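You operate a simulated robot arm through the tools that you are given. There is no shell and no other tool. Be economical: measure what you need, move in short steps, check, and stop when the job is done.

Carry out the task below with a simulated two-armed robot. There is one attempt and no reset: what you move stays moved.

Task
Seal the fullest battery in the yellow canister and crate it.
Fine: hold the canister for its cap and as you fill it; green crate.

Only the result counts: the job must be done as asked and must still hold three seconds after the hand-in. Knocking over, shifting, dropping, spilling or breaking anything else fails it. Lids that push on must go on centred and level and be pressed home; caps that screw on are set level and turned clockwise until they are tight.

Robot
Two 7-joint arms with two-finger parallel grippers on one trunk, on a base that drives. Base frame: it is fixed to the floor where the robot stands at the start and does not move with it; the origin is under the middle of the robot, x ahead of it, y to its left, z up. Readings come in mm, rad, newtons and seconds.
The left shoulder is at the start at [70, 163, 1095], the right one opposite. With the tool pointing down near the work surface each hand reaches from about 400 to 880 mm from the robot's upright axis, wherever it stands, measured 20 degrees to its own side. Places, roughly: grey mat [500, -100, 800]; inside of the yellow canister [500, 0, 800]; inside of the green crate [500, 500, 800]. Payload 3.43 kg a hand.
Tool frame (each hand has its own): the origin (TCP) lies between the finger pads and is the grasp point; the fingertips stand 34 mm ahead of it; z points along the fingers, y is the line along which they close. Largest opening 128 mm; finger width 24, thickness 12; the body of the gripper, 48 by 130 mm, starts 96 mm behind the TCP.
Orientation is that of the tool frame in the base frame, as a unit quaternion [x, y, z, w]. With the fingers straight down and closing along the base's y, the tool's x points along the base's -x, its y along +y and its z along -z.

Tools
- The arms move only by the tool arm_command. It takes "left_increments", "right_increments" or both (then of equal length, played together; a hand with none holds still); each is text: rows parted by semicolons, each of 7 numbers parted by spaces: the shift along the tool's x, y, z in units of 50 mm (1.0 is 50 mm), then the turn, a rotation vector about the tool's x, y, z in units of 5 degrees (1.0 is 5 degrees), then the opening in per cent of the stroke, from 0 (shut) to 100 (fully open). In form: tx ty tz ax ay az fingers; .... A call has 1 to 20 rows; each row shifts and turns the commanded pose from where the row before left it, along the tool's axes as they then stand. A call with a number of a shift or a turn outside -1 to 1 is refused whole. Rows are played at 5 a second. More than 50 mm and 0.15 rad between two rows, or a gripper value outside its range, and nothing of the call is played. Where a pose cannot be reached the arm comes as near as it can. A force on the tool above 40 N (or 10 N above the force at the start of the call, whichever is more), or a blocked arm, ends the call early, and 0.2 s more pass. Each finger travels about 153 mm/s and halts on what it meets, pressing with about 22 N; the grip force reading is that of the motor and also rises with nothing between the fingers. The clock runs only during rows and for 0.2 s after the last one: add rows that do not move to give the fingers time. It gives the time, the measured TCP pose, the force on the tool (base axes), the opening and the grip force at its end, in the units of the frame above (readings bear some noise).
- Cameras (640 x 400 px; columns grow to the right, rows downward): "scene" is now at [132.8, -4.1, 1316.5]; the picture's right is [-0.14, -0.99, 0.00], its down [-0.61, 0.09, -0.79] and it looks along [0.78, -0.11, -0.61] (base axes); focal length 214 px, centre (320, 200). "left" rides on the left gripper at [76, 11, -160] in its tool frame; the picture's right is [-0.15, 0.99, 0.00], its down [-0.88, -0.13, -0.46] and it looks along [-0.45, -0.07, 0.89] (tool axes); focal length 234 px, centre (320, 200). "right" rides on the right gripper at [76, -11, -160] in its tool frame; the picture's right is [0.15, 0.99, 0.00], its down [-0.88, 0.13, -0.46] and it looks along [-0.45, 0.07, 0.89] (tool axes); focal length 234 px, centre (320, 200). There is no depth. A picture from a camera that has moved, and an enlarged one, comes with that camera's place and axes in the base frame and with its lens. The place of the scene camera against the robot may be out by one fixed shift of up to 12 mm in any direction.
- grab_frame(camera): a new picture of that camera. It takes no simulated time.
- lift_body(by): slides the trunk up (or, below 0, down) by that many mm; the arms and the scene camera ride with it, the base frame stays. It gives what a move gives, with no picture.
- base_move(legs): drives the robot by 1 to 6 legs, each [ahead, left, turn to the left] in mm, mm and rad, along the robot's own axes; the way and the turn of a leg run together, so that a leg with both is an arc; at most 1500 mm and 3.142 rad a leg. The arms and the cameras ride along, it lands a little off, and it stops where it bumps. It gives what a move gives.
- turn_head(pan, tilt): turns the head with the scene camera to pan (to the left, within 1.501 rad either way) and tilt (down, from -0.506 to 1.204), counted from straight ahead of the robot. It gives what a move gives.
- inspect(camera, box): a new picture of the part [left, top, right, bottom] of that camera's present view, enlarged. It takes no simulated time.
- close_job(): hands the job in; it is judged then, once.

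Work in short steps. Places have to be worked out from the pictures, the camera data and where the tool is seen: move nearer, look again, correct. Check each grasp and each placing, and mend what went wrong. You have 120 turns and 100 pictures in all, those below and enlarged ones among them. Open the grippers and draw the arms clear of the work before you hand the job in, unless the task says otherwise; then end with one line.

The tools are called after "Request:" as a command line: name --argument value ..., lists and objects as JSON in quotes. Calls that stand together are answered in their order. arm_command: Moves the arms, as the interface text tells. Its arguments: {"type":"object","properties":{"left_increments":{"type":"string"},"right_increments":{"type":"string"}},"required":[]} The other tools are called the same way: lift_body (by) slides the trunk up or down; base_move (legs) drives the base; turn_head (pan, tilt) turns the head that bears the scene camera; grab_frame (camera) takes a picture; inspect (camera, box) takes an enlarged picture of a part of a camera's view; close_job () hands the job in.

At the start:

```text
t: 0.0
left_tcp_pos: [559.5, 221.4, 1123.9]
left_tool_rot: [-0.001, 1.0, 0.0, 0.001]
left_wrist_force: [0.1, 0.0, 0.3]
left_gripper_width: 128.0
left_finger_force: 0.0
right_tcp_pos: [674.2, -228.4, 1049.4]
right_tool_rot: [-0.001, 1.0, 0.0, 0.0]
right_wrist_force: [0.0, -0.4, 0.1]
right_gripper_width: 128.0
right_finger_force: 0.2
trunk travel left (down, up): [-575.0, 365.0]
robot x, y, heading: [1.4, 3.1, -0.002]
head pan, tilt: [-0.14, 0.661]
```

scene: 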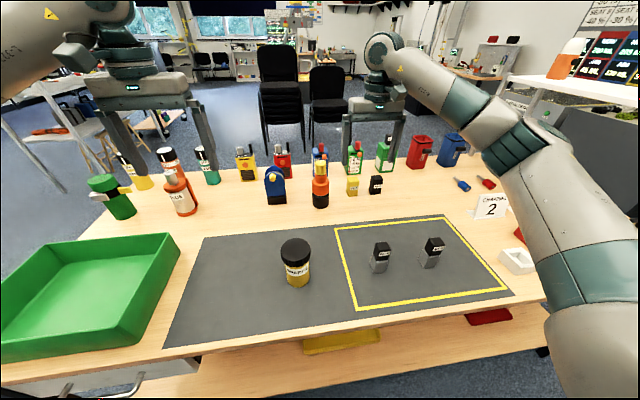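
right: 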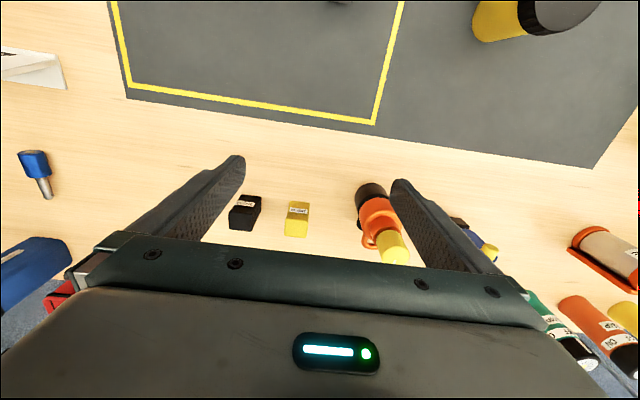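
left: 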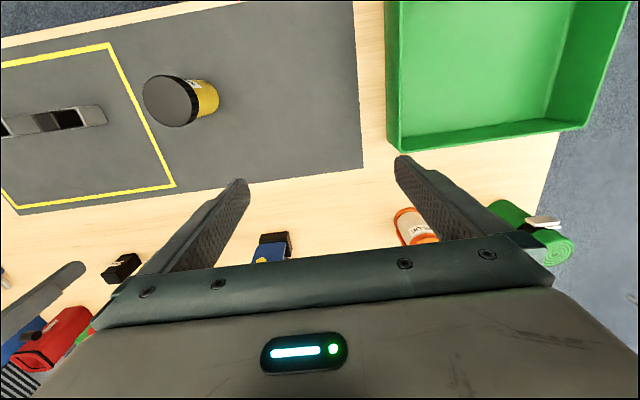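

The canister (yellow, black cap) and two batteries on the mat are visible, with others at the back. I'll enlarge these areas to read the labels.

Request:
inspect --camera "scene" --box '[340, 220, 480, 300]'

Request:
inspect --camera "scene" --box '[230, 130, 400, 300]'

Request:
inspect --camera "scene" --box '[440, 160, 540, 280]'

```text
4.57 times, centred on (410, 260) of scene
camera zoom: at [132.8, -4.1, 1316.5], right [-0.14, -0.99, 0.0], down [-0.61, 0.09, -0.79], along [0.78, -0.11, -0.61], focal length 980 px, centre (-91, -74)
```

zoom: 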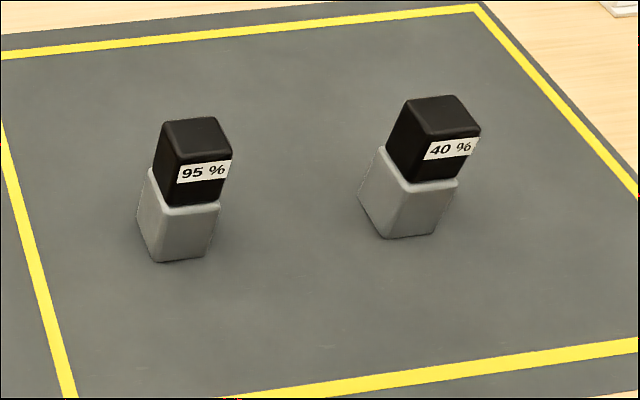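

```text
2.35 times, centred on (315, 215) of scene
camera zoom: at [132.8, -4.1, 1316.5], right [-0.14, -0.99, 0.0], down [-0.61, 0.09, -0.79], along [0.78, -0.11, -0.61], focal length 505 px, centre (332, 165)
```

zoom: 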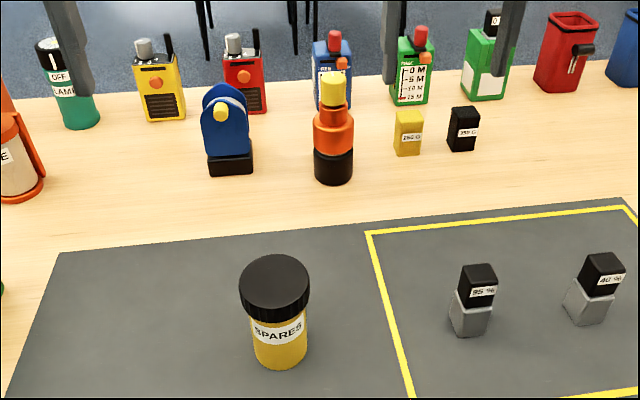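

```text
3.33 times, centred on (490, 220) of scene
camera zoom: at [132.8, -4.1, 1316.5], right [-0.14, -0.99, 0.0], down [-0.61, 0.09, -0.79], along [0.78, -0.11, -0.61], focal length 715 px, centre (-247, 133)
```

zoom: 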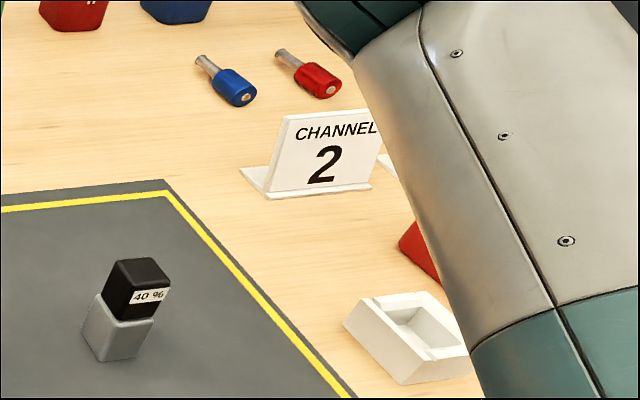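

Two batteries: 95 % and 40 %; the 95 % one is wanted unless another is hidden. I'll zoom in the hand cameras to triangulate the canister.

Request:
inspect --camera "left" --box '[100, 40, 260, 140]'

Request:
arm_command --right_increments "-1 -1 0 0 0 0 100;-1 -1 0 0 0 0 100;-1 0 0 0 0 0 100;1 0 0 0 0 0 100;1 0 0 0 0 0 100;1 0 0 0 0 0 100;1 0 0 0 0 0 100;1 0 0 0 0 0 100;1 0 0 0 0 0 100"

```text
4.00 times, centred on (180, 90) of left
camera zoom: at [483.5, 230.8, 1282.8], right [0.15, 0.99, 0.0], down [0.88, -0.13, 0.46], along [0.45, -0.07, -0.89], focal length 937 px, centre (880, 640)
```

zoom: 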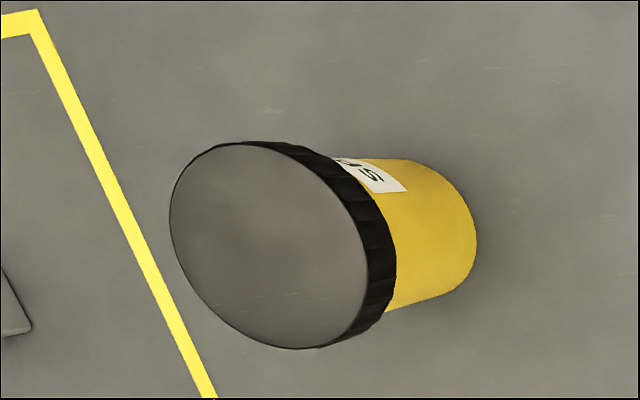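

```text
refused: row 1 steps farther than a row can; nothing moved
```

Row moves are limited to 50 mm in total. I'll draw the right hand back toward the robot so its camera looks at the batteries and canister.

Request:
arm_command --right_increments "1 0 0 0 0 0 100;1 0 0 0 0 0 100;1 0 0 0 0 0 100;1 0 0 0 0 0 100;1 0 0 0 0 0 100;0 0 0 0 0 0 100"

Request:
grab_frame --camera "right"

Request:
grab_frame --camera "scene"

```text
t: 1.4
left_tcp_pos: [560.2, 220.7, 1123.3]
left_tool_rot: [-0.001, 1.0, -0.001, -0.002]
left_wrist_force: [0.1, -0.6, 0.5]
left_gripper_width: 128.1
left_finger_force: 0.1
right_tcp_pos: [426.6, -227.7, 1050.2]
right_tool_rot: [0.0, 1.0, 0.001, 0.0]
right_wrist_force: [0.8, -0.2, 0.0]
right_gripper_width: 128.1
right_finger_force: 0.0
trunk travel left (down, up): [-575.0, 365.0]
robot x, y, heading: [-0.1, 0.5, -0.0]
head pan, tilt: [-0.14, 0.661]
```

```text
92 pictures are left
camera right: at [350.6, -239.4, 1210.4], right [-0.15, 0.99, 0.0], down [0.88, 0.13, 0.46], along [0.45, 0.07, -0.89], focal length 234 px, centre (320, 200)
```

right: 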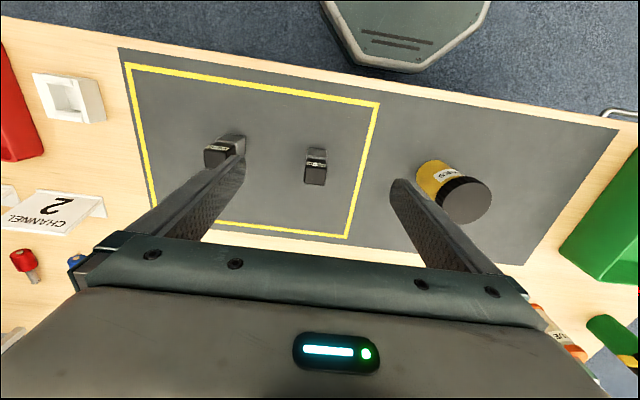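

```text
91 pictures are left
camera scene: at [133.5, -4.0, 1316.4], right [-0.14, -0.99, 0.0], down [-0.61, 0.09, -0.79], along [0.78, -0.11, -0.61], focal length 214 px, centre (320, 200)
```

scene: 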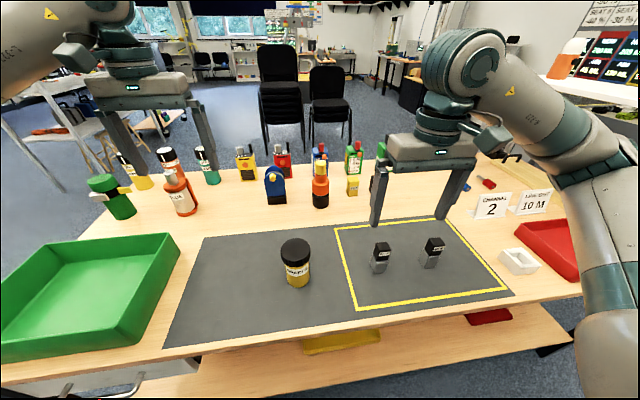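

No other battery. Triangulation puts the cap top at about (476, 1, 905), so the canister is about 125 mm tall with an 80 mm cap. I'll turn the left hand in the air so its fingers point to -y, tilted 20° down, to hold the body from the left.

Request:
arm_command --left_increments "0 0 0 0 0 -1 100;0 0 0 0 0 -1 100;0 0 0 0 0 -1 100;0 0 0 0 0 -1 100;0 0 0 0 0 -1 100;0 0 0 0 0 -1 100;0 0 0 0 0 -1 100;0 0 0 0 0 -1 100;0 0 0 0 0 -1 100;0 0 0 0 0 -1 100;0 0 0 0 0 -1 100;0 0 0 0 0 -1 100;0 0 0 0 0 -1 100;0 0 0 0 0 -1 100;0 0 0 0 0 -1 100;0 0 0 0 0 -1 100;0 0 0 0 0 -1 100;0 0 0 0 0 -1 100"

Request:
arm_command --left_increments "0 0 0 0 1 0 100;0 0 0 0 1 0 100;0 0 0 0 1 0 100;0 0 0 0 1 0 100;0 0 0 0 1 0 100;0 0 0 0 1 0 100;0 0 0 0 1 0 100;0 0 0 0 1 0 100;0 0 0 0 1 0 100;0 0 0 0 1 0 100;0 0 0 0 1 0 100;0 0 0 0 1 0 100;0 0 0 0 1 0 100;0 0 0 0 1 0 100"

Request:
grab_frame --camera "scene"

```text
t: 5.2
left_tcp_pos: [559.5, 219.6, 1124.0]
left_tool_rot: [0.708, -0.707, 0.0, 0.0]
left_wrist_force: [0.2, -0.2, 0.0]
left_gripper_width: 127.9
left_finger_force: 0.1
right_tcp_pos: [423.7, -228.1, 1051.5]
right_tool_rot: [0.0, 1.0, -0.001, 0.0]
right_wrist_force: [-1.1, 0.1, 0.6]
right_gripper_width: 127.8
right_finger_force: 0.1
trunk travel left (down, up): [-575.0, 365.0]
robot x, y, heading: [-0.4, 2.1, 0.002]
head pan, tilt: [-0.14, 0.661]
```

```text
t: 8.2
left_tcp_pos: [558.3, 220.8, 1122.5]
left_tool_rot: [0.579, -0.579, 0.406, 0.406]
left_wrist_force: [0.5, 1.2, -0.2]
left_gripper_width: 128.0
left_finger_force: 0.0
right_tcp_pos: [424.3, -228.1, 1051.1]
right_tool_rot: [0.0, 1.0, 0.0, 0.0]
right_wrist_force: [-1.3, 0.3, -0.6]
right_gripper_width: 128.0
right_finger_force: 0.0
trunk travel left (down, up): [-575.0, 365.0]
robot x, y, heading: [-0.5, -0.4, 0.002]
head pan, tilt: [-0.14, 0.661]
```

```text
90 pictures are left
camera scene: at [132.9, -3.7, 1316.5], right [-0.14, -0.99, 0.0], down [-0.61, 0.09, -0.79], along [0.78, -0.11, -0.61], focal length 214 px, centre (320, 200)
```

scene: 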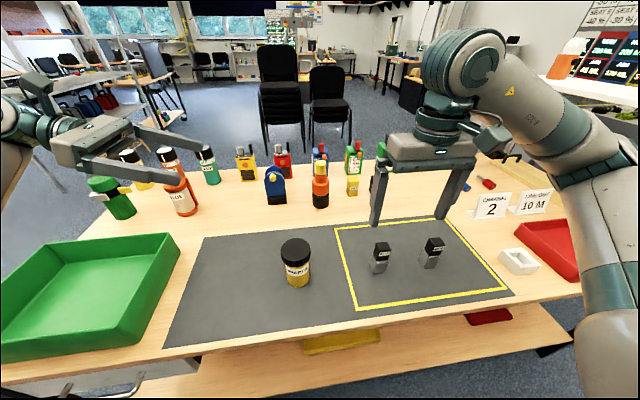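

The orientation is reached. I'll bring the left hand to a pre-grasp beside the canister, around (476, 123, 869).

Request:
arm_command --left_increments "-.586 .234 .511 0 0 0 100;-.586 .234 .511 0 0 0 100;-.586 .234 .511 0 0 0 100;-.586 .234 .511 0 0 0 100;-.586 .234 .511 0 0 0 100;-.586 .234 .511 0 0 0 100;-.586 .234 .511 0 0 0 100;0 0 0 0 0 0 100"

Request:
grab_frame --camera "left"

Request:
grab_frame --camera "scene"

```text
t: 10.0
left_tcp_pos: [474.2, 121.7, 892.1]
left_tool_rot: [-0.578, 0.589, -0.415, -0.383]
left_wrist_force: [0.1, 0.2, -0.1]
left_gripper_width: 128.1
left_finger_force: 0.1
right_tcp_pos: [411.6, -238.0, 1056.3]
right_tool_rot: [-0.002, 1.0, 0.005, 0.006]
right_wrist_force: [-0.2, -0.3, 0.5]
right_gripper_width: 128.0
right_finger_force: 0.1
trunk travel left (down, up): [-575.0, 365.0]
robot x, y, heading: [-0.3, -1.4, 0.001]
head pan, tilt: [-0.14, 0.661]
```

```text
89 pictures are left
camera left: at [455.4, 242.5, 1018.8], right [-0.98, 0.04, -0.18], down [0.15, 0.75, -0.65], along [0.11, -0.67, -0.74], focal length 234 px, centre (320, 200)
```

left: 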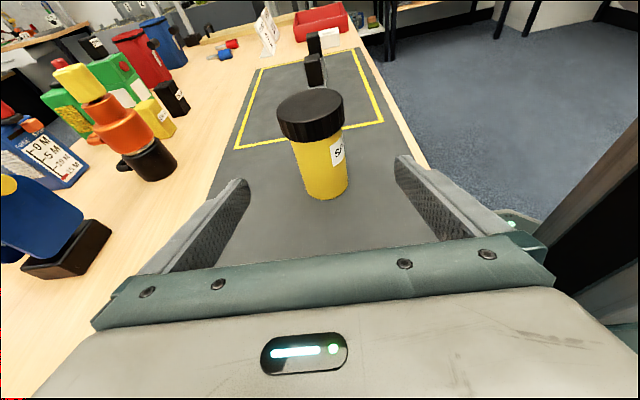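

```text
88 pictures are left
camera scene: at [116.4, -17.3, 1320.4], right [-0.14, -0.99, -0.01], down [-0.6, 0.09, -0.8], along [0.79, -0.1, -0.6], focal length 214 px, centre (320, 200)
```

scene: 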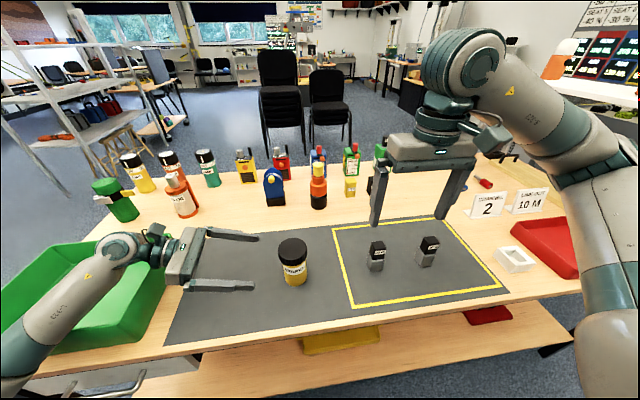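

The left hand stopped about 23 mm high and the robot was pushed slightly (the scene camera moved), so the low left forearm seems to be pressing on the crate or table. I'll raise the trunk to free it.

Request:
lift_body --by 150

Request:
grab_frame --camera "scene"

```text
t: 11.8
left_tcp_pos: [478.4, 120.7, 1019.4]
left_tool_rot: [0.58, -0.579, 0.405, 0.405]
left_wrist_force: [-0.6, -0.5, 0.0]
left_gripper_width: 128.0
left_finger_force: 0.2
right_tcp_pos: [424.8, -227.4, 1201.1]
right_tool_rot: [0.0, 1.0, 0.0, 0.0]
right_wrist_force: [0.2, 0.3, 0.2]
right_gripper_width: 127.7
right_finger_force: 0.1
trunk travel left (down, up): [-725.0, 215.0]
robot x, y, heading: [1.1, -2.1, 0.003]
head pan, tilt: [-0.14, 0.661]
```

```text
87 pictures are left
camera scene: at [133.4, -4.1, 1466.4], right [-0.14, -0.99, 0.0], down [-0.61, 0.09, -0.79], along [0.78, -0.11, -0.61], focal length 214 px, centre (320, 200)
```

scene: 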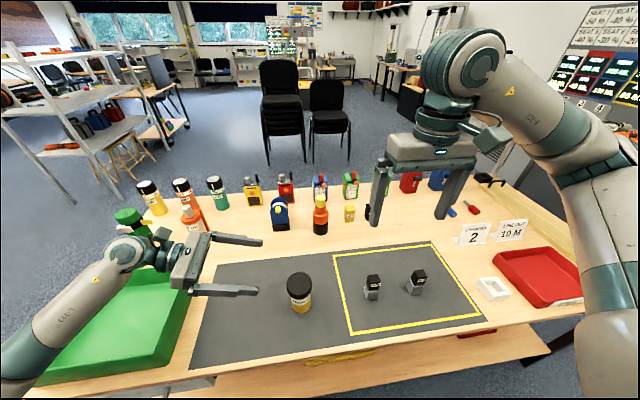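

Pose recovered and nothing looks disturbed. I'll lower the left hand 100 mm with the raised shoulder and check.

Request:
arm_command --left_increments "-.47 0 .171 0 0 0 100;-.47 0 .171 0 0 0 100;-.47 0 .171 0 0 0 100;-.47 0 .171 0 0 0 100;0 0 0 0 0 0 100"

Request:
grab_frame --camera "scene"

```text
t: 12.9
left_tcp_pos: [478.5, 121.6, 920.4]
left_tool_rot: [0.58, -0.579, 0.405, 0.405]
left_wrist_force: [0.9, -0.1, 0.0]
left_gripper_width: 127.5
left_finger_force: 0.1
right_tcp_pos: [425.0, -227.9, 1202.8]
right_tool_rot: [0.001, 1.0, 0.0, 0.0]
right_wrist_force: [-0.1, -0.2, -0.3]
right_gripper_width: 128.0
right_finger_force: 0.0
trunk travel left (down, up): [-725.0, 215.0]
robot x, y, heading: [2.8, 0.2, -0.004]
head pan, tilt: [-0.14, 0.661]
```

```text
86 pictures are left
camera scene: at [132.6, -4.3, 1466.5], right [-0.14, -0.99, 0.0], down [-0.61, 0.09, -0.79], along [0.78, -0.11, -0.61], focal length 214 px, centre (320, 200)
```

scene: 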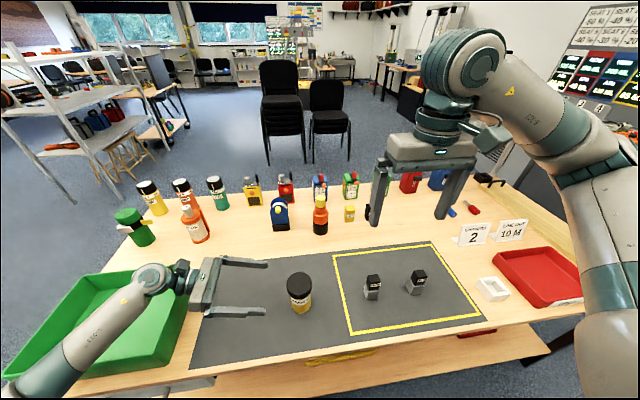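

All clear here. I'll raise the trunk another 120 mm to lift the elbow further, then lower the left hand to the pre-grasp height.

Request:
lift_body --by 120

Request:
arm_command --left_increments "-.54 0.007 .19 0 0 0 100;-.54 0.007 .19 0 0 0 100;-.54 0.007 .19 0 0 0 100;-.54 0.007 .19 0 0 0 100;-.54 0.007 .19 0 0 0 100;-.54 0.007 .19 0 0 0 100;0 0 0 0 0 0 100"

Request:
grab_frame --camera "scene"

Request:
grab_frame --camera "left"

```text
t: 14.4
left_tcp_pos: [478.5, 121.7, 1040.5]
left_tool_rot: [-0.579, 0.579, -0.406, -0.406]
left_wrist_force: [0.1, -1.4, 0.0]
left_gripper_width: 128.0
left_finger_force: 0.1
right_tcp_pos: [425.3, -227.8, 1321.0]
right_tool_rot: [0.0, 1.0, 0.0, 0.0]
right_wrist_force: [-0.3, -0.4, -0.1]
right_gripper_width: 127.9
right_finger_force: 0.0
trunk travel left (down, up): [-845.0, 95.0]
robot x, y, heading: [0.5, -2.2, -0.005]
head pan, tilt: [-0.14, 0.661]
```

```text
t: 16.1
left_tcp_pos: [476.8, 123.4, 868.0]
left_tool_rot: [-0.579, 0.58, -0.405, -0.405]
left_wrist_force: [0.7, -0.1, 0.1]
left_gripper_width: 128.0
left_finger_force: 0.1
right_tcp_pos: [424.6, -228.8, 1321.9]
right_tool_rot: [0.0, 1.0, 0.0, -0.001]
right_wrist_force: [0.7, -0.4, -0.1]
right_gripper_width: 128.2
right_finger_force: 0.1
trunk travel left (down, up): [-845.0, 95.0]
robot x, y, heading: [-1.3, 2.1, -0.0]
head pan, tilt: [-0.14, 0.661]
```

```text
85 pictures are left
camera scene: at [132.6, -4.1, 1586.5], right [-0.14, -0.99, 0.0], down [-0.61, 0.09, -0.79], along [0.78, -0.11, -0.61], focal length 214 px, centre (320, 200)
```

scene: 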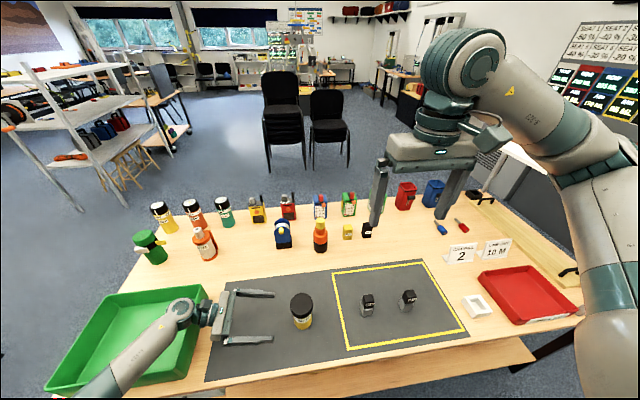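

```text
84 pictures are left
camera left: at [463.8, 247.1, 994.1], right [-0.99, 0.05, -0.14], down [0.13, 0.73, -0.67], along [0.07, -0.68, -0.73], focal length 234 px, centre (320, 200)
```

left: 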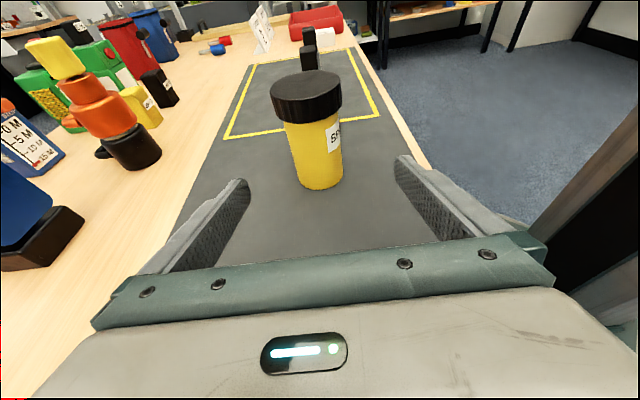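

The hand is free and lined up with the canister at x≈478. I'll advance along the fingers 131 mm to the body at z≈823.

Request:
arm_command --left_increments "0 -.02 .65 0 0 0 100;0 0 .65 0 0 0 100;0 0 .65 0 0 0 100;0 0 .67 0 0 0 100;0 0 0 0 0 0 100"

Request:
grab_frame --camera "left"

Request:
inspect --camera "scene" --box '[200, 260, 360, 360]'

```text
t: 17.2
left_tcp_pos: [476.4, 0.2, 823.7]
left_tool_rot: [0.579, -0.579, 0.406, 0.406]
left_wrist_force: [0.3, 0.1, -0.5]
left_gripper_width: 128.0
left_finger_force: 0.1
right_tcp_pos: [423.5, -228.3, 1321.3]
right_tool_rot: [0.001, 1.0, 0.001, 0.0]
right_wrist_force: [-0.4, -0.5, -0.7]
right_gripper_width: 128.0
right_finger_force: 0.1
trunk travel left (down, up): [-845.0, 95.0]
robot x, y, heading: [1.4, -3.2, -0.003]
head pan, tilt: [-0.14, 0.661]
```

```text
83 pictures are left
camera left: at [465.2, 124.7, 949.7], right [-0.99, 0.05, -0.14], down [0.13, 0.73, -0.67], along [0.07, -0.68, -0.73], focal length 234 px, centre (320, 200)
```

left: 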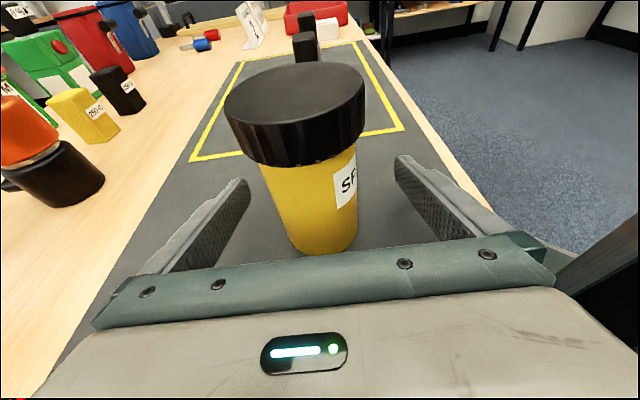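

```text
4.00 times, centred on (280, 310) of scene
camera zoom: at [132.5, -3.5, 1586.6], right [-0.14, -0.99, 0.0], down [-0.61, 0.09, -0.79], along [0.78, -0.11, -0.61], focal length 858 px, centre (480, -240)
```

zoom: 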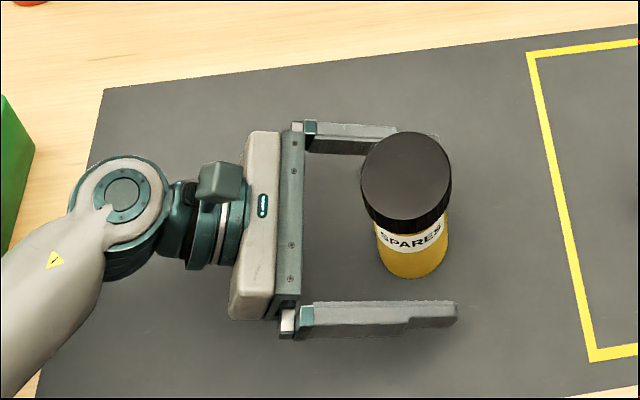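

Canister axis reads x≈480, y≈0, top about 897–905. I'll shift 3.5 mm and close gently.

Request:
arm_command --left_increments "0 -.07 0 0 0 0 100;0 0 0 0 0 0 70;0 0 0 0 0 0 60;0 0 0 0 0 0 56;0 0 0 0 0 0 53;0 0 0 0 0 0 50;0 0 0 0 0 0 47;0 0 0 0 0 0 44;0 0 0 0 0 0 40;0 0 0 0 0 0 30;0 0 0 0 0 0 20;0 0 0 0 0 0 0;0 0 0 0 0 0 0"

Request:
grab_frame --camera "left"

```text
t: 20.1
left_tcp_pos: [479.3, 1.3, 824.5]
left_tool_rot: [-0.579, 0.58, -0.405, -0.405]
left_wrist_force: [-0.1, -0.5, 1.0]
left_gripper_width: 61.2
left_finger_force: 22.2
right_tcp_pos: [424.2, -228.3, 1321.3]
right_tool_rot: [0.0, 1.0, 0.0, 0.0]
right_wrist_force: [0.8, 0.7, -0.3]
right_gripper_width: 128.0
right_finger_force: 0.0
trunk travel left (down, up): [-845.0, 95.0]
robot x, y, heading: [-0.9, -1.9, 0.008]
head pan, tilt: [-0.14, 0.661]
```

```text
81 pictures are left
camera left: at [468.7, 124.3, 949.9], right [-0.99, 0.05, -0.14], down [0.13, 0.73, -0.67], along [0.07, -0.68, -0.73], focal length 234 px, centre (320, 200)
```

left: 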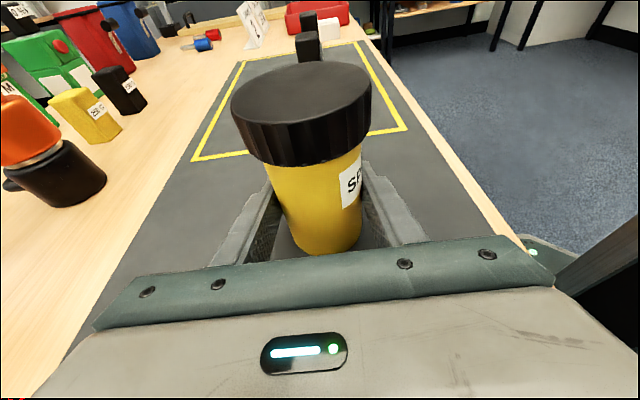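

Body held (61 mm wide), axis at x≈479. Now I bring the right hand above the cap to look from the top.

Request:
arm_command --right_increments "-.124 .507 .667 0 0 0 100;-.124 .507 .667 0 0 0 100;-.124 .507 .667 0 0 0 100;-.124 .507 .667 0 0 0 100;-.124 .507 .667 0 0 0 100;-.124 .507 .667 0 0 0 100;-.124 .507 .667 0 0 0 100;-.124 .507 .667 0 0 0 100;-.124 .507 .667 0 0 0 100;0 0 0 0 0 0 100"

Request:
grab_frame --camera "right"

```text
t: 22.2
left_tcp_pos: [479.7, 1.3, 824.6]
left_tool_rot: [0.58, -0.578, 0.406, 0.405]
left_wrist_force: [0.2, 0.7, 0.5]
left_gripper_width: 61.2
left_finger_force: 21.9
right_tcp_pos: [480.8, 0.2, 1019.6]
right_tool_rot: [0.0, 1.0, 0.0, 0.001]
right_wrist_force: [0.1, 0.6, 0.1]
right_gripper_width: 127.7
right_finger_force: 0.0
trunk travel left (down, up): [-845.0, 95.0]
robot x, y, heading: [1.9, -1.4, 0.001]
head pan, tilt: [-0.14, 0.661]
```

```text
80 pictures are left
camera right: at [406.5, -10.9, 1179.6], right [-0.15, 0.99, 0.0], down [0.88, 0.13, 0.46], along [0.45, 0.07, -0.89], focal length 234 px, centre (320, 200)
```

right: 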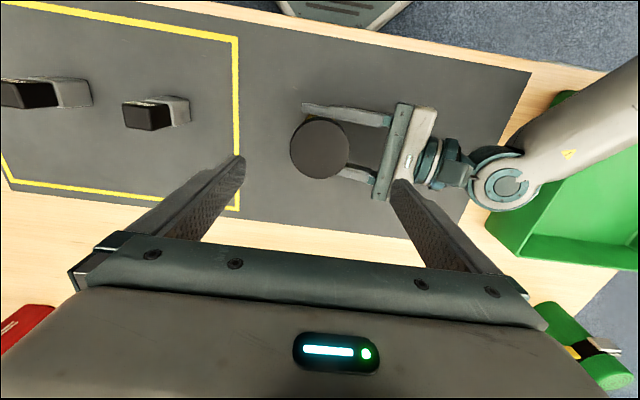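

Cap centre measured at (479, 1), ~72 mm wide. Descend so the fingertips overlap the cap (TCP z≈904) and close.

Request:
arm_command --right_increments ".04 .015 .8 0 0 0 100;0 0 .8 0 0 0 100;0 0 .71 0 0 0 100;0 0 0 0 0 0 100;0 0 0 0 0 0 70;0 0 0 0 0 0 62;0 0 0 0 0 0 58;0 0 0 0 0 0 54;0 0 0 0 0 0 40;0 0 0 0 0 0 20;0 0 0 0 0 0 0;0 0 0 0 0 0 0"

Request:
grab_frame --camera "left"

```text
t: 24.9
left_tcp_pos: [480.0, 1.6, 824.4]
left_tool_rot: [0.579, -0.579, 0.405, 0.405]
left_wrist_force: [-1.2, 10.8, 2.5]
left_gripper_width: 61.3
left_finger_force: 22.2
right_tcp_pos: [478.4, 0.2, 905.1]
right_tool_rot: [0.0, 1.0, -0.001, 0.0]
right_wrist_force: [3.0, -10.5, 0.4]
right_gripper_width: 70.7
right_finger_force: 22.0
trunk travel left (down, up): [-845.0, 95.0]
robot x, y, heading: [1.5, -1.4, -0.002]
head pan, tilt: [-0.14, 0.661]
```

```text
79 pictures are left
camera left: at [468.8, 124.7, 949.9], right [-0.99, 0.05, -0.14], down [0.13, 0.73, -0.67], along [0.07, -0.68, -0.73], focal length 234 px, centre (320, 200)
```

left: 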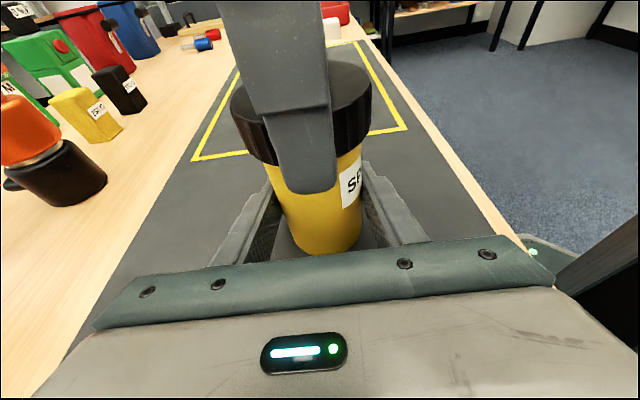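

Cap gripped (70.7 mm). I'll turn it counter-clockwise 30° and watch the forces to learn whether it unscrews.

Request:
arm_command --right_increments "0 -.01 0 0 0 -1 0;0 0 0 0 0 -1 0;0 0 0 0 0 -1 0;0 0 0 0 0 -1 0;0 0 0 0 0 -1 0;0 0 0 0 0 -1 0"

Request:
grab_frame --camera "left"

```text
t: 26.2
left_tcp_pos: [479.9, 1.4, 823.9]
left_tool_rot: [0.579, -0.579, 0.406, 0.406]
left_wrist_force: [-3.6, 11.8, 1.5]
left_gripper_width: 61.0
left_finger_force: 21.9
right_tcp_pos: [478.5, -0.2, 904.8]
right_tool_rot: [-0.26, 0.966, 0.0, 0.0]
right_wrist_force: [5.8, -10.4, 2.6]
right_gripper_width: 71.1
right_finger_force: 22.3
trunk travel left (down, up): [-845.0, 95.0]
robot x, y, heading: [3.2, 2.7, 0.0]
head pan, tilt: [-0.14, 0.661]
```

```text
78 pictures are left
camera left: at [468.6, 124.5, 949.8], right [-0.99, 0.05, -0.14], down [0.13, 0.73, -0.67], along [0.07, -0.68, -0.73], focal length 234 px, centre (320, 200)
```

left: 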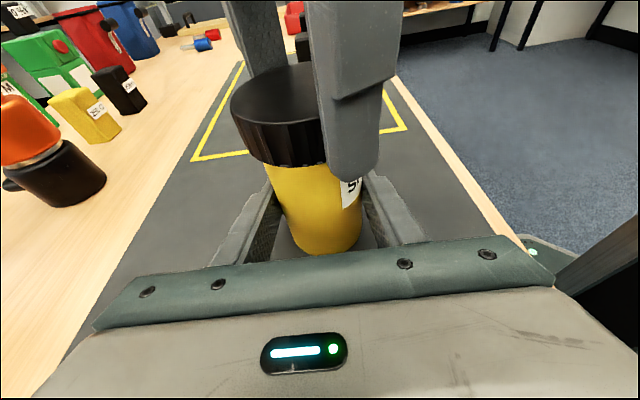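

The label stays put and the cap seems to turn with the fingers. Continue 60° more.

Request:
arm_command --right_increments "0 0 0 0 0 -1 0;0 0 0 0 0 -1 0;0 0 0 0 0 -1 0;0 0 0 0 0 -1 0;0 0 0 0 0 -1 0;0 0 0 0 0 -1 0;0 0 0 0 0 -1 0;0 0 0 0 0 -1 0;0 0 0 0 0 -1 0;0 0 0 0 0 -1 0;0 0 0 0 0 -1 0;0 0 0 0 0 -1 0"

Request:
grab_frame --camera "left"

```text
t: 28.9
left_tcp_pos: [479.6, 1.4, 824.9]
left_tool_rot: [0.579, -0.578, 0.406, 0.406]
left_wrist_force: [-10.8, 10.2, -0.1]
left_gripper_width: 61.8
left_finger_force: 21.8
right_tcp_pos: [478.9, 2.4, 905.2]
right_tool_rot: [0.707, -0.707, 0.001, 0.0]
right_wrist_force: [14.3, -13.5, 12.5]
right_gripper_width: 71.1
right_finger_force: 21.5
trunk travel left (down, up): [-845.0, 95.0]
robot x, y, heading: [0.4, -2.0, -0.0]
head pan, tilt: [-0.14, 0.661]
```

```text
77 pictures are left
camera left: at [468.0, 124.4, 949.7], right [-0.99, 0.05, -0.14], down [0.13, 0.73, -0.67], along [0.07, -0.68, -0.73], focal length 234 px, centre (320, 200)
```

left: 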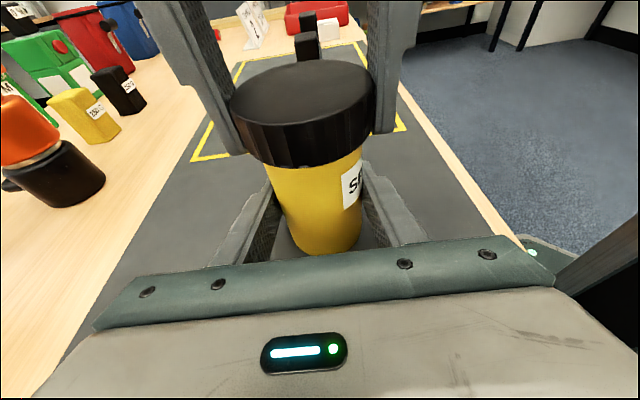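

The upward force shows the cap climbing its thread. Open slightly, turn back 180° and regrasp.

Request:
arm_command --right_increments "0 0 0 0 0 0 64;0 0 -.02 0 0 0 64;0 0 0 0 0 1 64;0 0 0 0 0 1 64;0 0 0 0 0 1 64;0 0 0 0 0 1 64;0 0 0 0 0 1 64;0 0 0 0 0 1 64;0 0 0 0 0 1 64;0 0 0 0 0 1 64;0 0 0 0 0 1 64;0 0 0 0 0 1 64;0 0 0 0 0 1 64;0 0 0 0 0 1 64;0 0 0 0 0 1 64;0 0 0 0 0 1 64;0 0 0 0 0 1 64;0 0 0 0 0 1 64;0 0 0 0 0 1 64;0 0 0 0 0 1 64"

Request:
arm_command --right_increments "0 0 0 0 0 1 64;0 0 0 0 0 1 64;0 0 0 0 0 1 64;0 0 0 0 0 1 64;0 0 0 0 0 1 64;0 0 0 0 0 1 64;0 0 0 0 0 1 64;0 0 0 0 0 1 64;0 0 0 0 0 1 64;0 0 0 0 0 1 64;0 0 0 0 0 1 64;0 0 0 0 0 1 64;0 0 0 0 0 1 64;0 0 0 0 0 1 64;0 0 0 0 0 1 64;0 0 0 0 0 1 64;0 0 0 0 0 1 64;0 0 0 0 0 1 64;0 0 0 0 0 0 64"

Request:
grab_frame --camera "left"

```text
t: 33.0
left_tcp_pos: [481.0, 0.8, 825.3]
left_tool_rot: [-0.579, 0.579, -0.406, -0.406]
left_wrist_force: [0.3, 0.3, 2.3]
left_gripper_width: 61.3
left_finger_force: 21.9
right_tcp_pos: [478.6, 0.3, 906.3]
right_tool_rot: [0.001, 1.0, 0.0, 0.0]
right_wrist_force: [-0.2, -0.1, -0.7]
right_gripper_width: 82.1
right_finger_force: 0.0
trunk travel left (down, up): [-845.0, 95.0]
robot x, y, heading: [0.2, -3.1, 0.003]
head pan, tilt: [-0.14, 0.661]
```

```text
t: 37.0
left_tcp_pos: [480.2, 0.9, 824.2]
left_tool_rot: [0.579, -0.579, 0.405, 0.406]
left_wrist_force: [0.4, -0.7, -0.4]
left_gripper_width: 60.9
left_finger_force: 22.4
right_tcp_pos: [477.2, 0.0, 904.8]
right_tool_rot: [0.708, 0.706, 0.0, 0.001]
right_wrist_force: [0.6, 0.3, -0.7]
right_gripper_width: 81.9
right_finger_force: 0.1
trunk travel left (down, up): [-845.0, 95.0]
robot x, y, heading: [-2.0, -0.1, -0.0]
head pan, tilt: [-0.14, 0.661]
```

```text
76 pictures are left
camera left: at [468.8, 124.4, 949.8], right [-0.99, 0.05, -0.14], down [0.13, 0.73, -0.67], along [0.07, -0.68, -0.73], focal length 234 px, centre (320, 200)
```

left: 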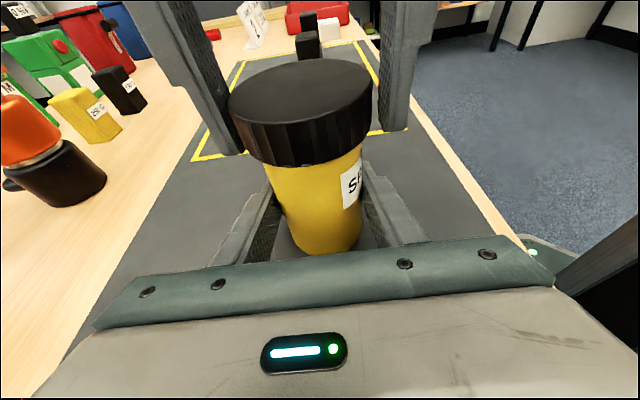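

Regrasp and unscrew another 90°+, with a slight rise per row.

Request:
arm_command --right_increments "0 .03 0 0 0 0 50;0 0 0 0 0 0 20;0 0 0 0 0 0 0;0 0 -.001 0 0 -1 0;0 0 -.001 0 0 -1 0;0 0 -.001 0 0 -1 0;0 0 -.001 0 0 -1 0;0 0 -.001 0 0 -1 0;0 0 -.001 0 0 -1 0;0 0 -.001 0 0 -1 0;0 0 -.001 0 0 -1 0;0 0 -.001 0 0 -1 0;0 0 -.001 0 0 -1 0;0 0 -.001 0 0 -1 0;0 0 -.001 0 0 -1 0;0 0 -.001 0 0 -1 0;0 0 -.001 0 0 -1 0;0 0 -.001 0 0 -1 0;0 0 -.001 0 0 -1 0;0 0 -.001 0 0 -1 0"

Request:
grab_frame --camera "left"

```text
t: 41.2
left_tcp_pos: [479.6, 0.5, 824.2]
left_tool_rot: [-0.579, 0.579, -0.406, -0.407]
left_wrist_force: [-14.6, -8.1, 4.7]
left_gripper_width: 61.4
left_finger_force: 22.3
right_tcp_pos: [480.4, 0.3, 909.2]
right_tool_rot: [0.042, 0.999, 0.0, 0.001]
right_wrist_force: [14.7, 7.5, -5.4]
right_gripper_width: 70.8
right_finger_force: 22.5
trunk travel left (down, up): [-845.0, 95.0]
robot x, y, heading: [-0.1, 2.8, -0.003]
head pan, tilt: [-0.14, 0.661]
```

```text
75 pictures are left
camera left: at [468.6, 124.1, 949.8], right [-0.99, 0.05, -0.14], down [0.13, 0.73, -0.67], along [0.07, -0.68, -0.73], focal length 234 px, centre (320, 200)
```

left: 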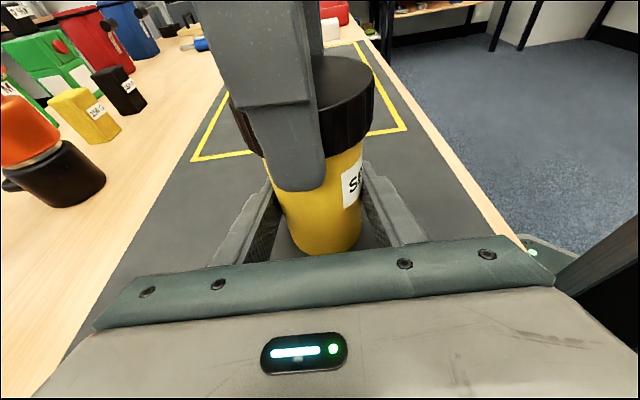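

Cap is rising a bit; lateral forces are modest. Continue 90° ccw with the same small rise.

Request:
arm_command --right_increments "0 0 -.001 0 0 -1 0;0 0 -.001 0 0 -1 0;0 0 -.001 0 0 -1 0;0 0 -.001 0 0 -1 0;0 0 -.001 0 0 -1 0;0 0 -.001 0 0 -1 0;0 0 -.001 0 0 -1 0;0 0 -.001 0 0 -1 0;0 0 -.001 0 0 -1 0;0 0 -.001 0 0 -1 0;0 0 -.001 0 0 -1 0;0 0 -.001 0 0 -1 0;0 0 -.001 0 0 -1 0;0 0 -.001 0 0 -1 0;0 0 -.001 0 0 -1 0;0 0 -.001 0 0 -1 0;0 0 -.001 0 0 -1 0;0 0 -.001 0 0 -1 0;0 0 -.001 0 0 -1 0"

Request:
grab_frame --camera "left"

```text
t: 45.2
left_tcp_pos: [479.6, 2.1, 824.6]
left_tool_rot: [-0.579, 0.579, -0.406, -0.407]
left_wrist_force: [-0.2, -0.2, -0.5]
left_gripper_width: 61.2
left_finger_force: 22.0
right_tcp_pos: [478.7, 1.2, 909.2]
right_tool_rot: [0.708, -0.706, 0.0, 0.0]
right_wrist_force: [-0.1, 0.8, -0.2]
right_gripper_width: 70.8
right_finger_force: 21.9
trunk travel left (down, up): [-845.0, 95.0]
robot x, y, heading: [-1.0, 2.3, 0.001]
head pan, tilt: [-0.14, 0.661]
```

```text
74 pictures are left
camera left: at [468.7, 124.9, 949.7], right [-0.99, 0.05, -0.14], down [0.13, 0.73, -0.67], along [0.07, -0.68, -0.73], focal length 234 px, centre (320, 200)
```

left: 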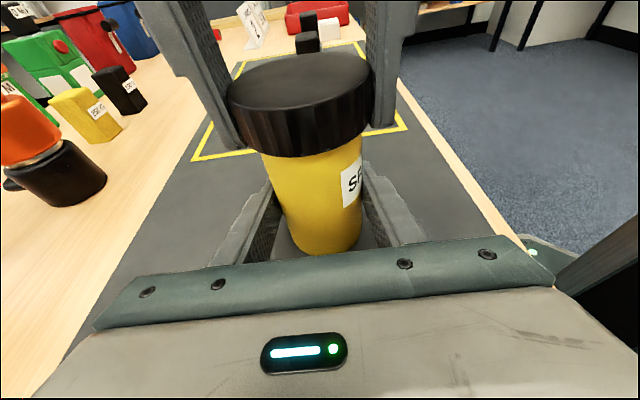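

All forces vanished, so the cap seems free of its thread. Lift it slowly and look.

Request:
arm_command --right_increments "0 0 -.1 0 0 0 0;0 0 -.2 0 0 0 0;0 0 -.3 0 0 0 0;0 0 -.6 0 0 0 0;0 0 -.8 0 0 0 0;0 0 -.8 0 0 0 0"

Request:
grab_frame --camera "left"

Request:
grab_frame --camera "scene"

```text
t: 46.6
left_tcp_pos: [481.2, 0.5, 824.6]
left_tool_rot: [-0.579, 0.579, -0.405, -0.406]
left_wrist_force: [1.1, 0.5, 0.0]
left_gripper_width: 61.0
left_finger_force: 21.8
right_tcp_pos: [479.0, 0.5, 1050.6]
right_tool_rot: [0.707, -0.707, 0.001, 0.0]
right_wrist_force: [0.6, -0.2, -0.7]
right_gripper_width: 70.9
right_finger_force: 22.1
trunk travel left (down, up): [-845.0, 95.0]
robot x, y, heading: [2.6, -1.0, -0.003]
head pan, tilt: [-0.14, 0.661]
```

```text
73 pictures are left
camera left: at [468.4, 124.4, 949.9], right [-0.99, 0.05, -0.14], down [0.13, 0.73, -0.67], along [0.07, -0.68, -0.73], focal length 234 px, centre (320, 200)
```

left: 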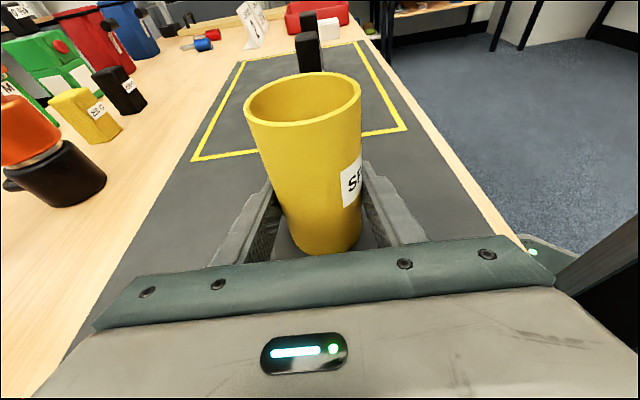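

```text
72 pictures are left
camera scene: at [132.2, -4.0, 1586.5], right [-0.14, -0.99, 0.0], down [-0.61, 0.09, -0.79], along [0.78, -0.11, -0.61], focal length 214 px, centre (320, 200)
```

scene: 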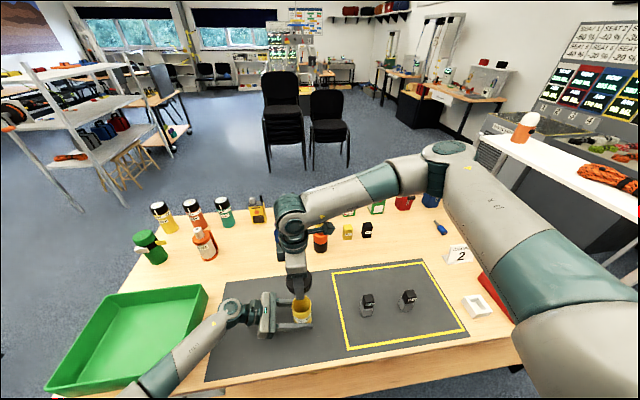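

The cap is off cleanly and the canister stands upright in the left hand. I'll carry the cap to the free mat spot at (480, −118) and lower it near the mat.

Request:
arm_command --right_increments ".79 0 0 0 0 0 0;.79 -.02 0 0 0 0 0;.79 0 0 0 0 0 0;0 0 .8 0 0 0 0;0 0 .8 0 0 0 0;0 0 .8 0 0 0 0;0 0 .8 0 0 0 0;0 0 .6 0 0 0 0;0 0 .2 0 0 0 0;0 0 0 0 0 0 0"

Request:
grab_frame --camera "left"

Request:
inspect --camera "right" --box '[160, 50, 480, 250]'

```text
t: 48.5
left_tcp_pos: [480.1, 2.8, 823.8]
left_tool_rot: [0.581, -0.58, 0.405, 0.403]
left_wrist_force: [-1.1, 1.8, 4.9]
left_gripper_width: 61.4
left_finger_force: 22.0
right_tcp_pos: [479.4, -20.2, 864.3]
right_tool_rot: [-0.706, 0.708, -0.001, 0.0]
right_wrist_force: [-3.0, -5.8, 10.0]
right_gripper_width: 70.3
right_finger_force: 22.1
right hand out of reach, approached as far as the arm can: row 1, 2, 3
trunk travel left (down, up): [-845.0, 95.0]
robot x, y, heading: [-0.7, -2.7, 0.003]
head pan, tilt: [-0.14, 0.661]
stopped in row 9 (right hand): the force on the tool passed its limit (the readings are from after the stop); the commanded pose is now the measured one
```

```text
71 pictures are left
camera left: at [467.7, 125.6, 948.8], right [-0.99, 0.05, -0.14], down [0.13, 0.73, -0.67], along [0.07, -0.68, -0.73], focal length 234 px, centre (320, 200)
```

left: 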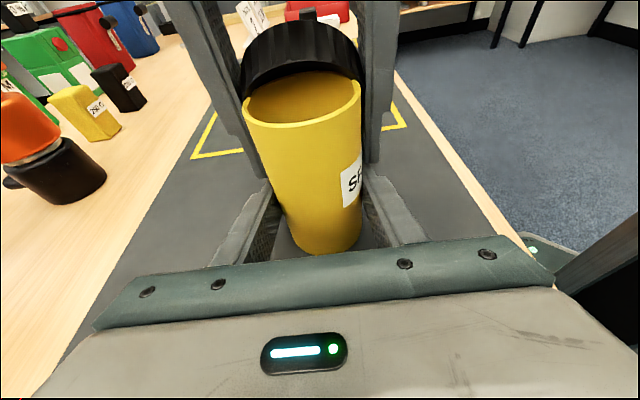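

```text
2.00 times, centred on (320, 150) of right
camera zoom: at [491.9, -95.9, 1023.8], right [-0.99, -0.15, 0.0], down [-0.13, 0.88, 0.45], along [-0.06, 0.45, -0.89], focal length 468 px, centre (320, 300)
```

zoom: 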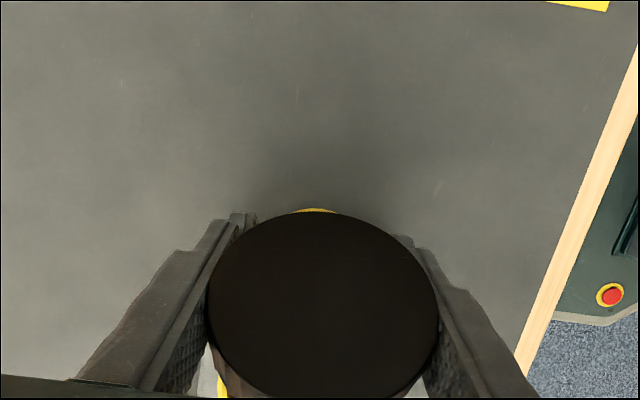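

The sideways move was out of reach in that wrist pose, and the cap came down on the rim off-centre. Back straight up and check how the cap sits in the grip.

Request:
arm_command --right_increments "0 0 -.3 0 0 0 0;0 0 -.7 0 0 0 0;0 0 -.8 0 0 0 0;0 0 -.8 0 0 0 0;0 0 0 0 0 0 0"

Request:
grab_frame --camera "left"

Request:
grab_frame --camera "right"

```text
t: 49.7
left_tcp_pos: [479.9, 3.7, 820.8]
left_tool_rot: [-0.58, 0.582, -0.403, -0.404]
left_wrist_force: [-1.0, -2.2, 4.9]
left_gripper_width: 61.3
left_finger_force: 22.4
right_tcp_pos: [479.4, -21.0, 994.9]
right_tool_rot: [0.708, -0.707, 0.001, 0.0]
right_wrist_force: [0.2, -0.2, -0.3]
right_gripper_width: 70.4
right_finger_force: 22.4
trunk travel left (down, up): [-845.0, 95.0]
robot x, y, heading: [-3.8, -3.5, -0.001]
head pan, tilt: [-0.14, 0.661]
```

```text
69 pictures are left
camera left: at [468.4, 125.4, 948.2], right [-0.99, 0.05, -0.14], down [0.13, 0.73, -0.67], along [0.07, -0.68, -0.73], focal length 234 px, centre (320, 200)
```

left: 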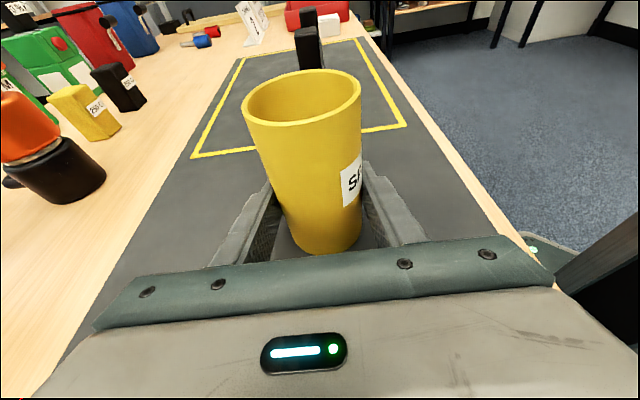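

```text
68 pictures are left
camera right: at [491.9, -96.1, 1153.6], right [-0.99, -0.15, 0.0], down [-0.13, 0.88, 0.45], along [-0.07, 0.45, -0.89], focal length 234 px, centre (320, 200)
```

right: 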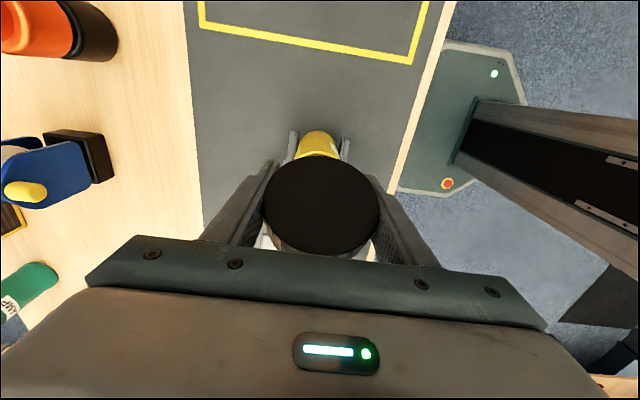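

The canister is still upright. I'll zoom on the cap from the scene and right cameras to check for tilt.

Request:
inspect --camera "scene" --box '[240, 230, 380, 340]'

Request:
inspect --camera "right" --box '[220, 110, 420, 260]'

```text
3.64 times, centred on (310, 285) of scene
camera zoom: at [132.1, -4.4, 1586.6], right [-0.14, -0.99, 0.0], down [-0.61, 0.09, -0.79], along [0.78, -0.11, -0.61], focal length 780 px, centre (356, -109)
```

zoom: 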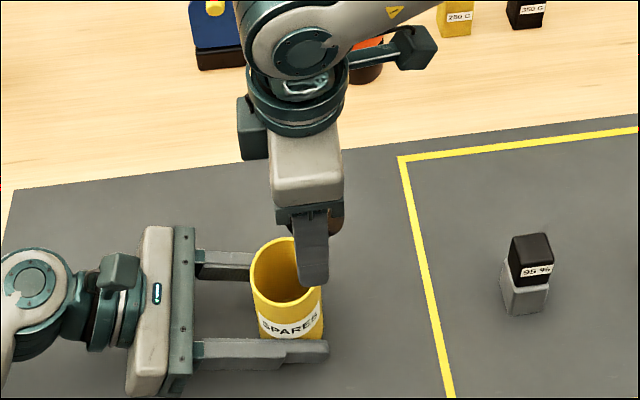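

```text
2.67 times, centred on (320, 185) of right
camera zoom: at [491.9, -96.1, 1153.6], right [-0.99, -0.15, 0.0], down [-0.13, 0.88, 0.45], along [-0.07, 0.45, -0.89], focal length 624 px, centre (320, 240)
```

zoom: 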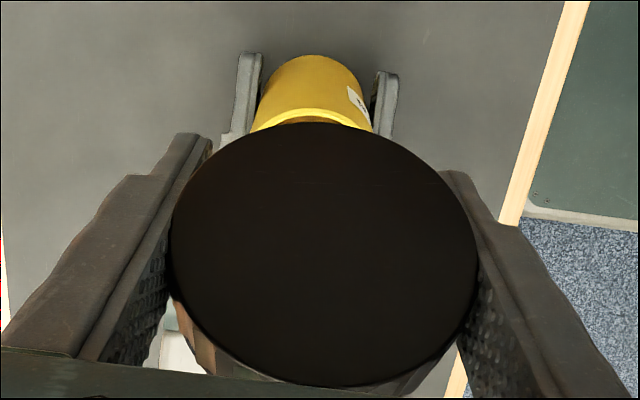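

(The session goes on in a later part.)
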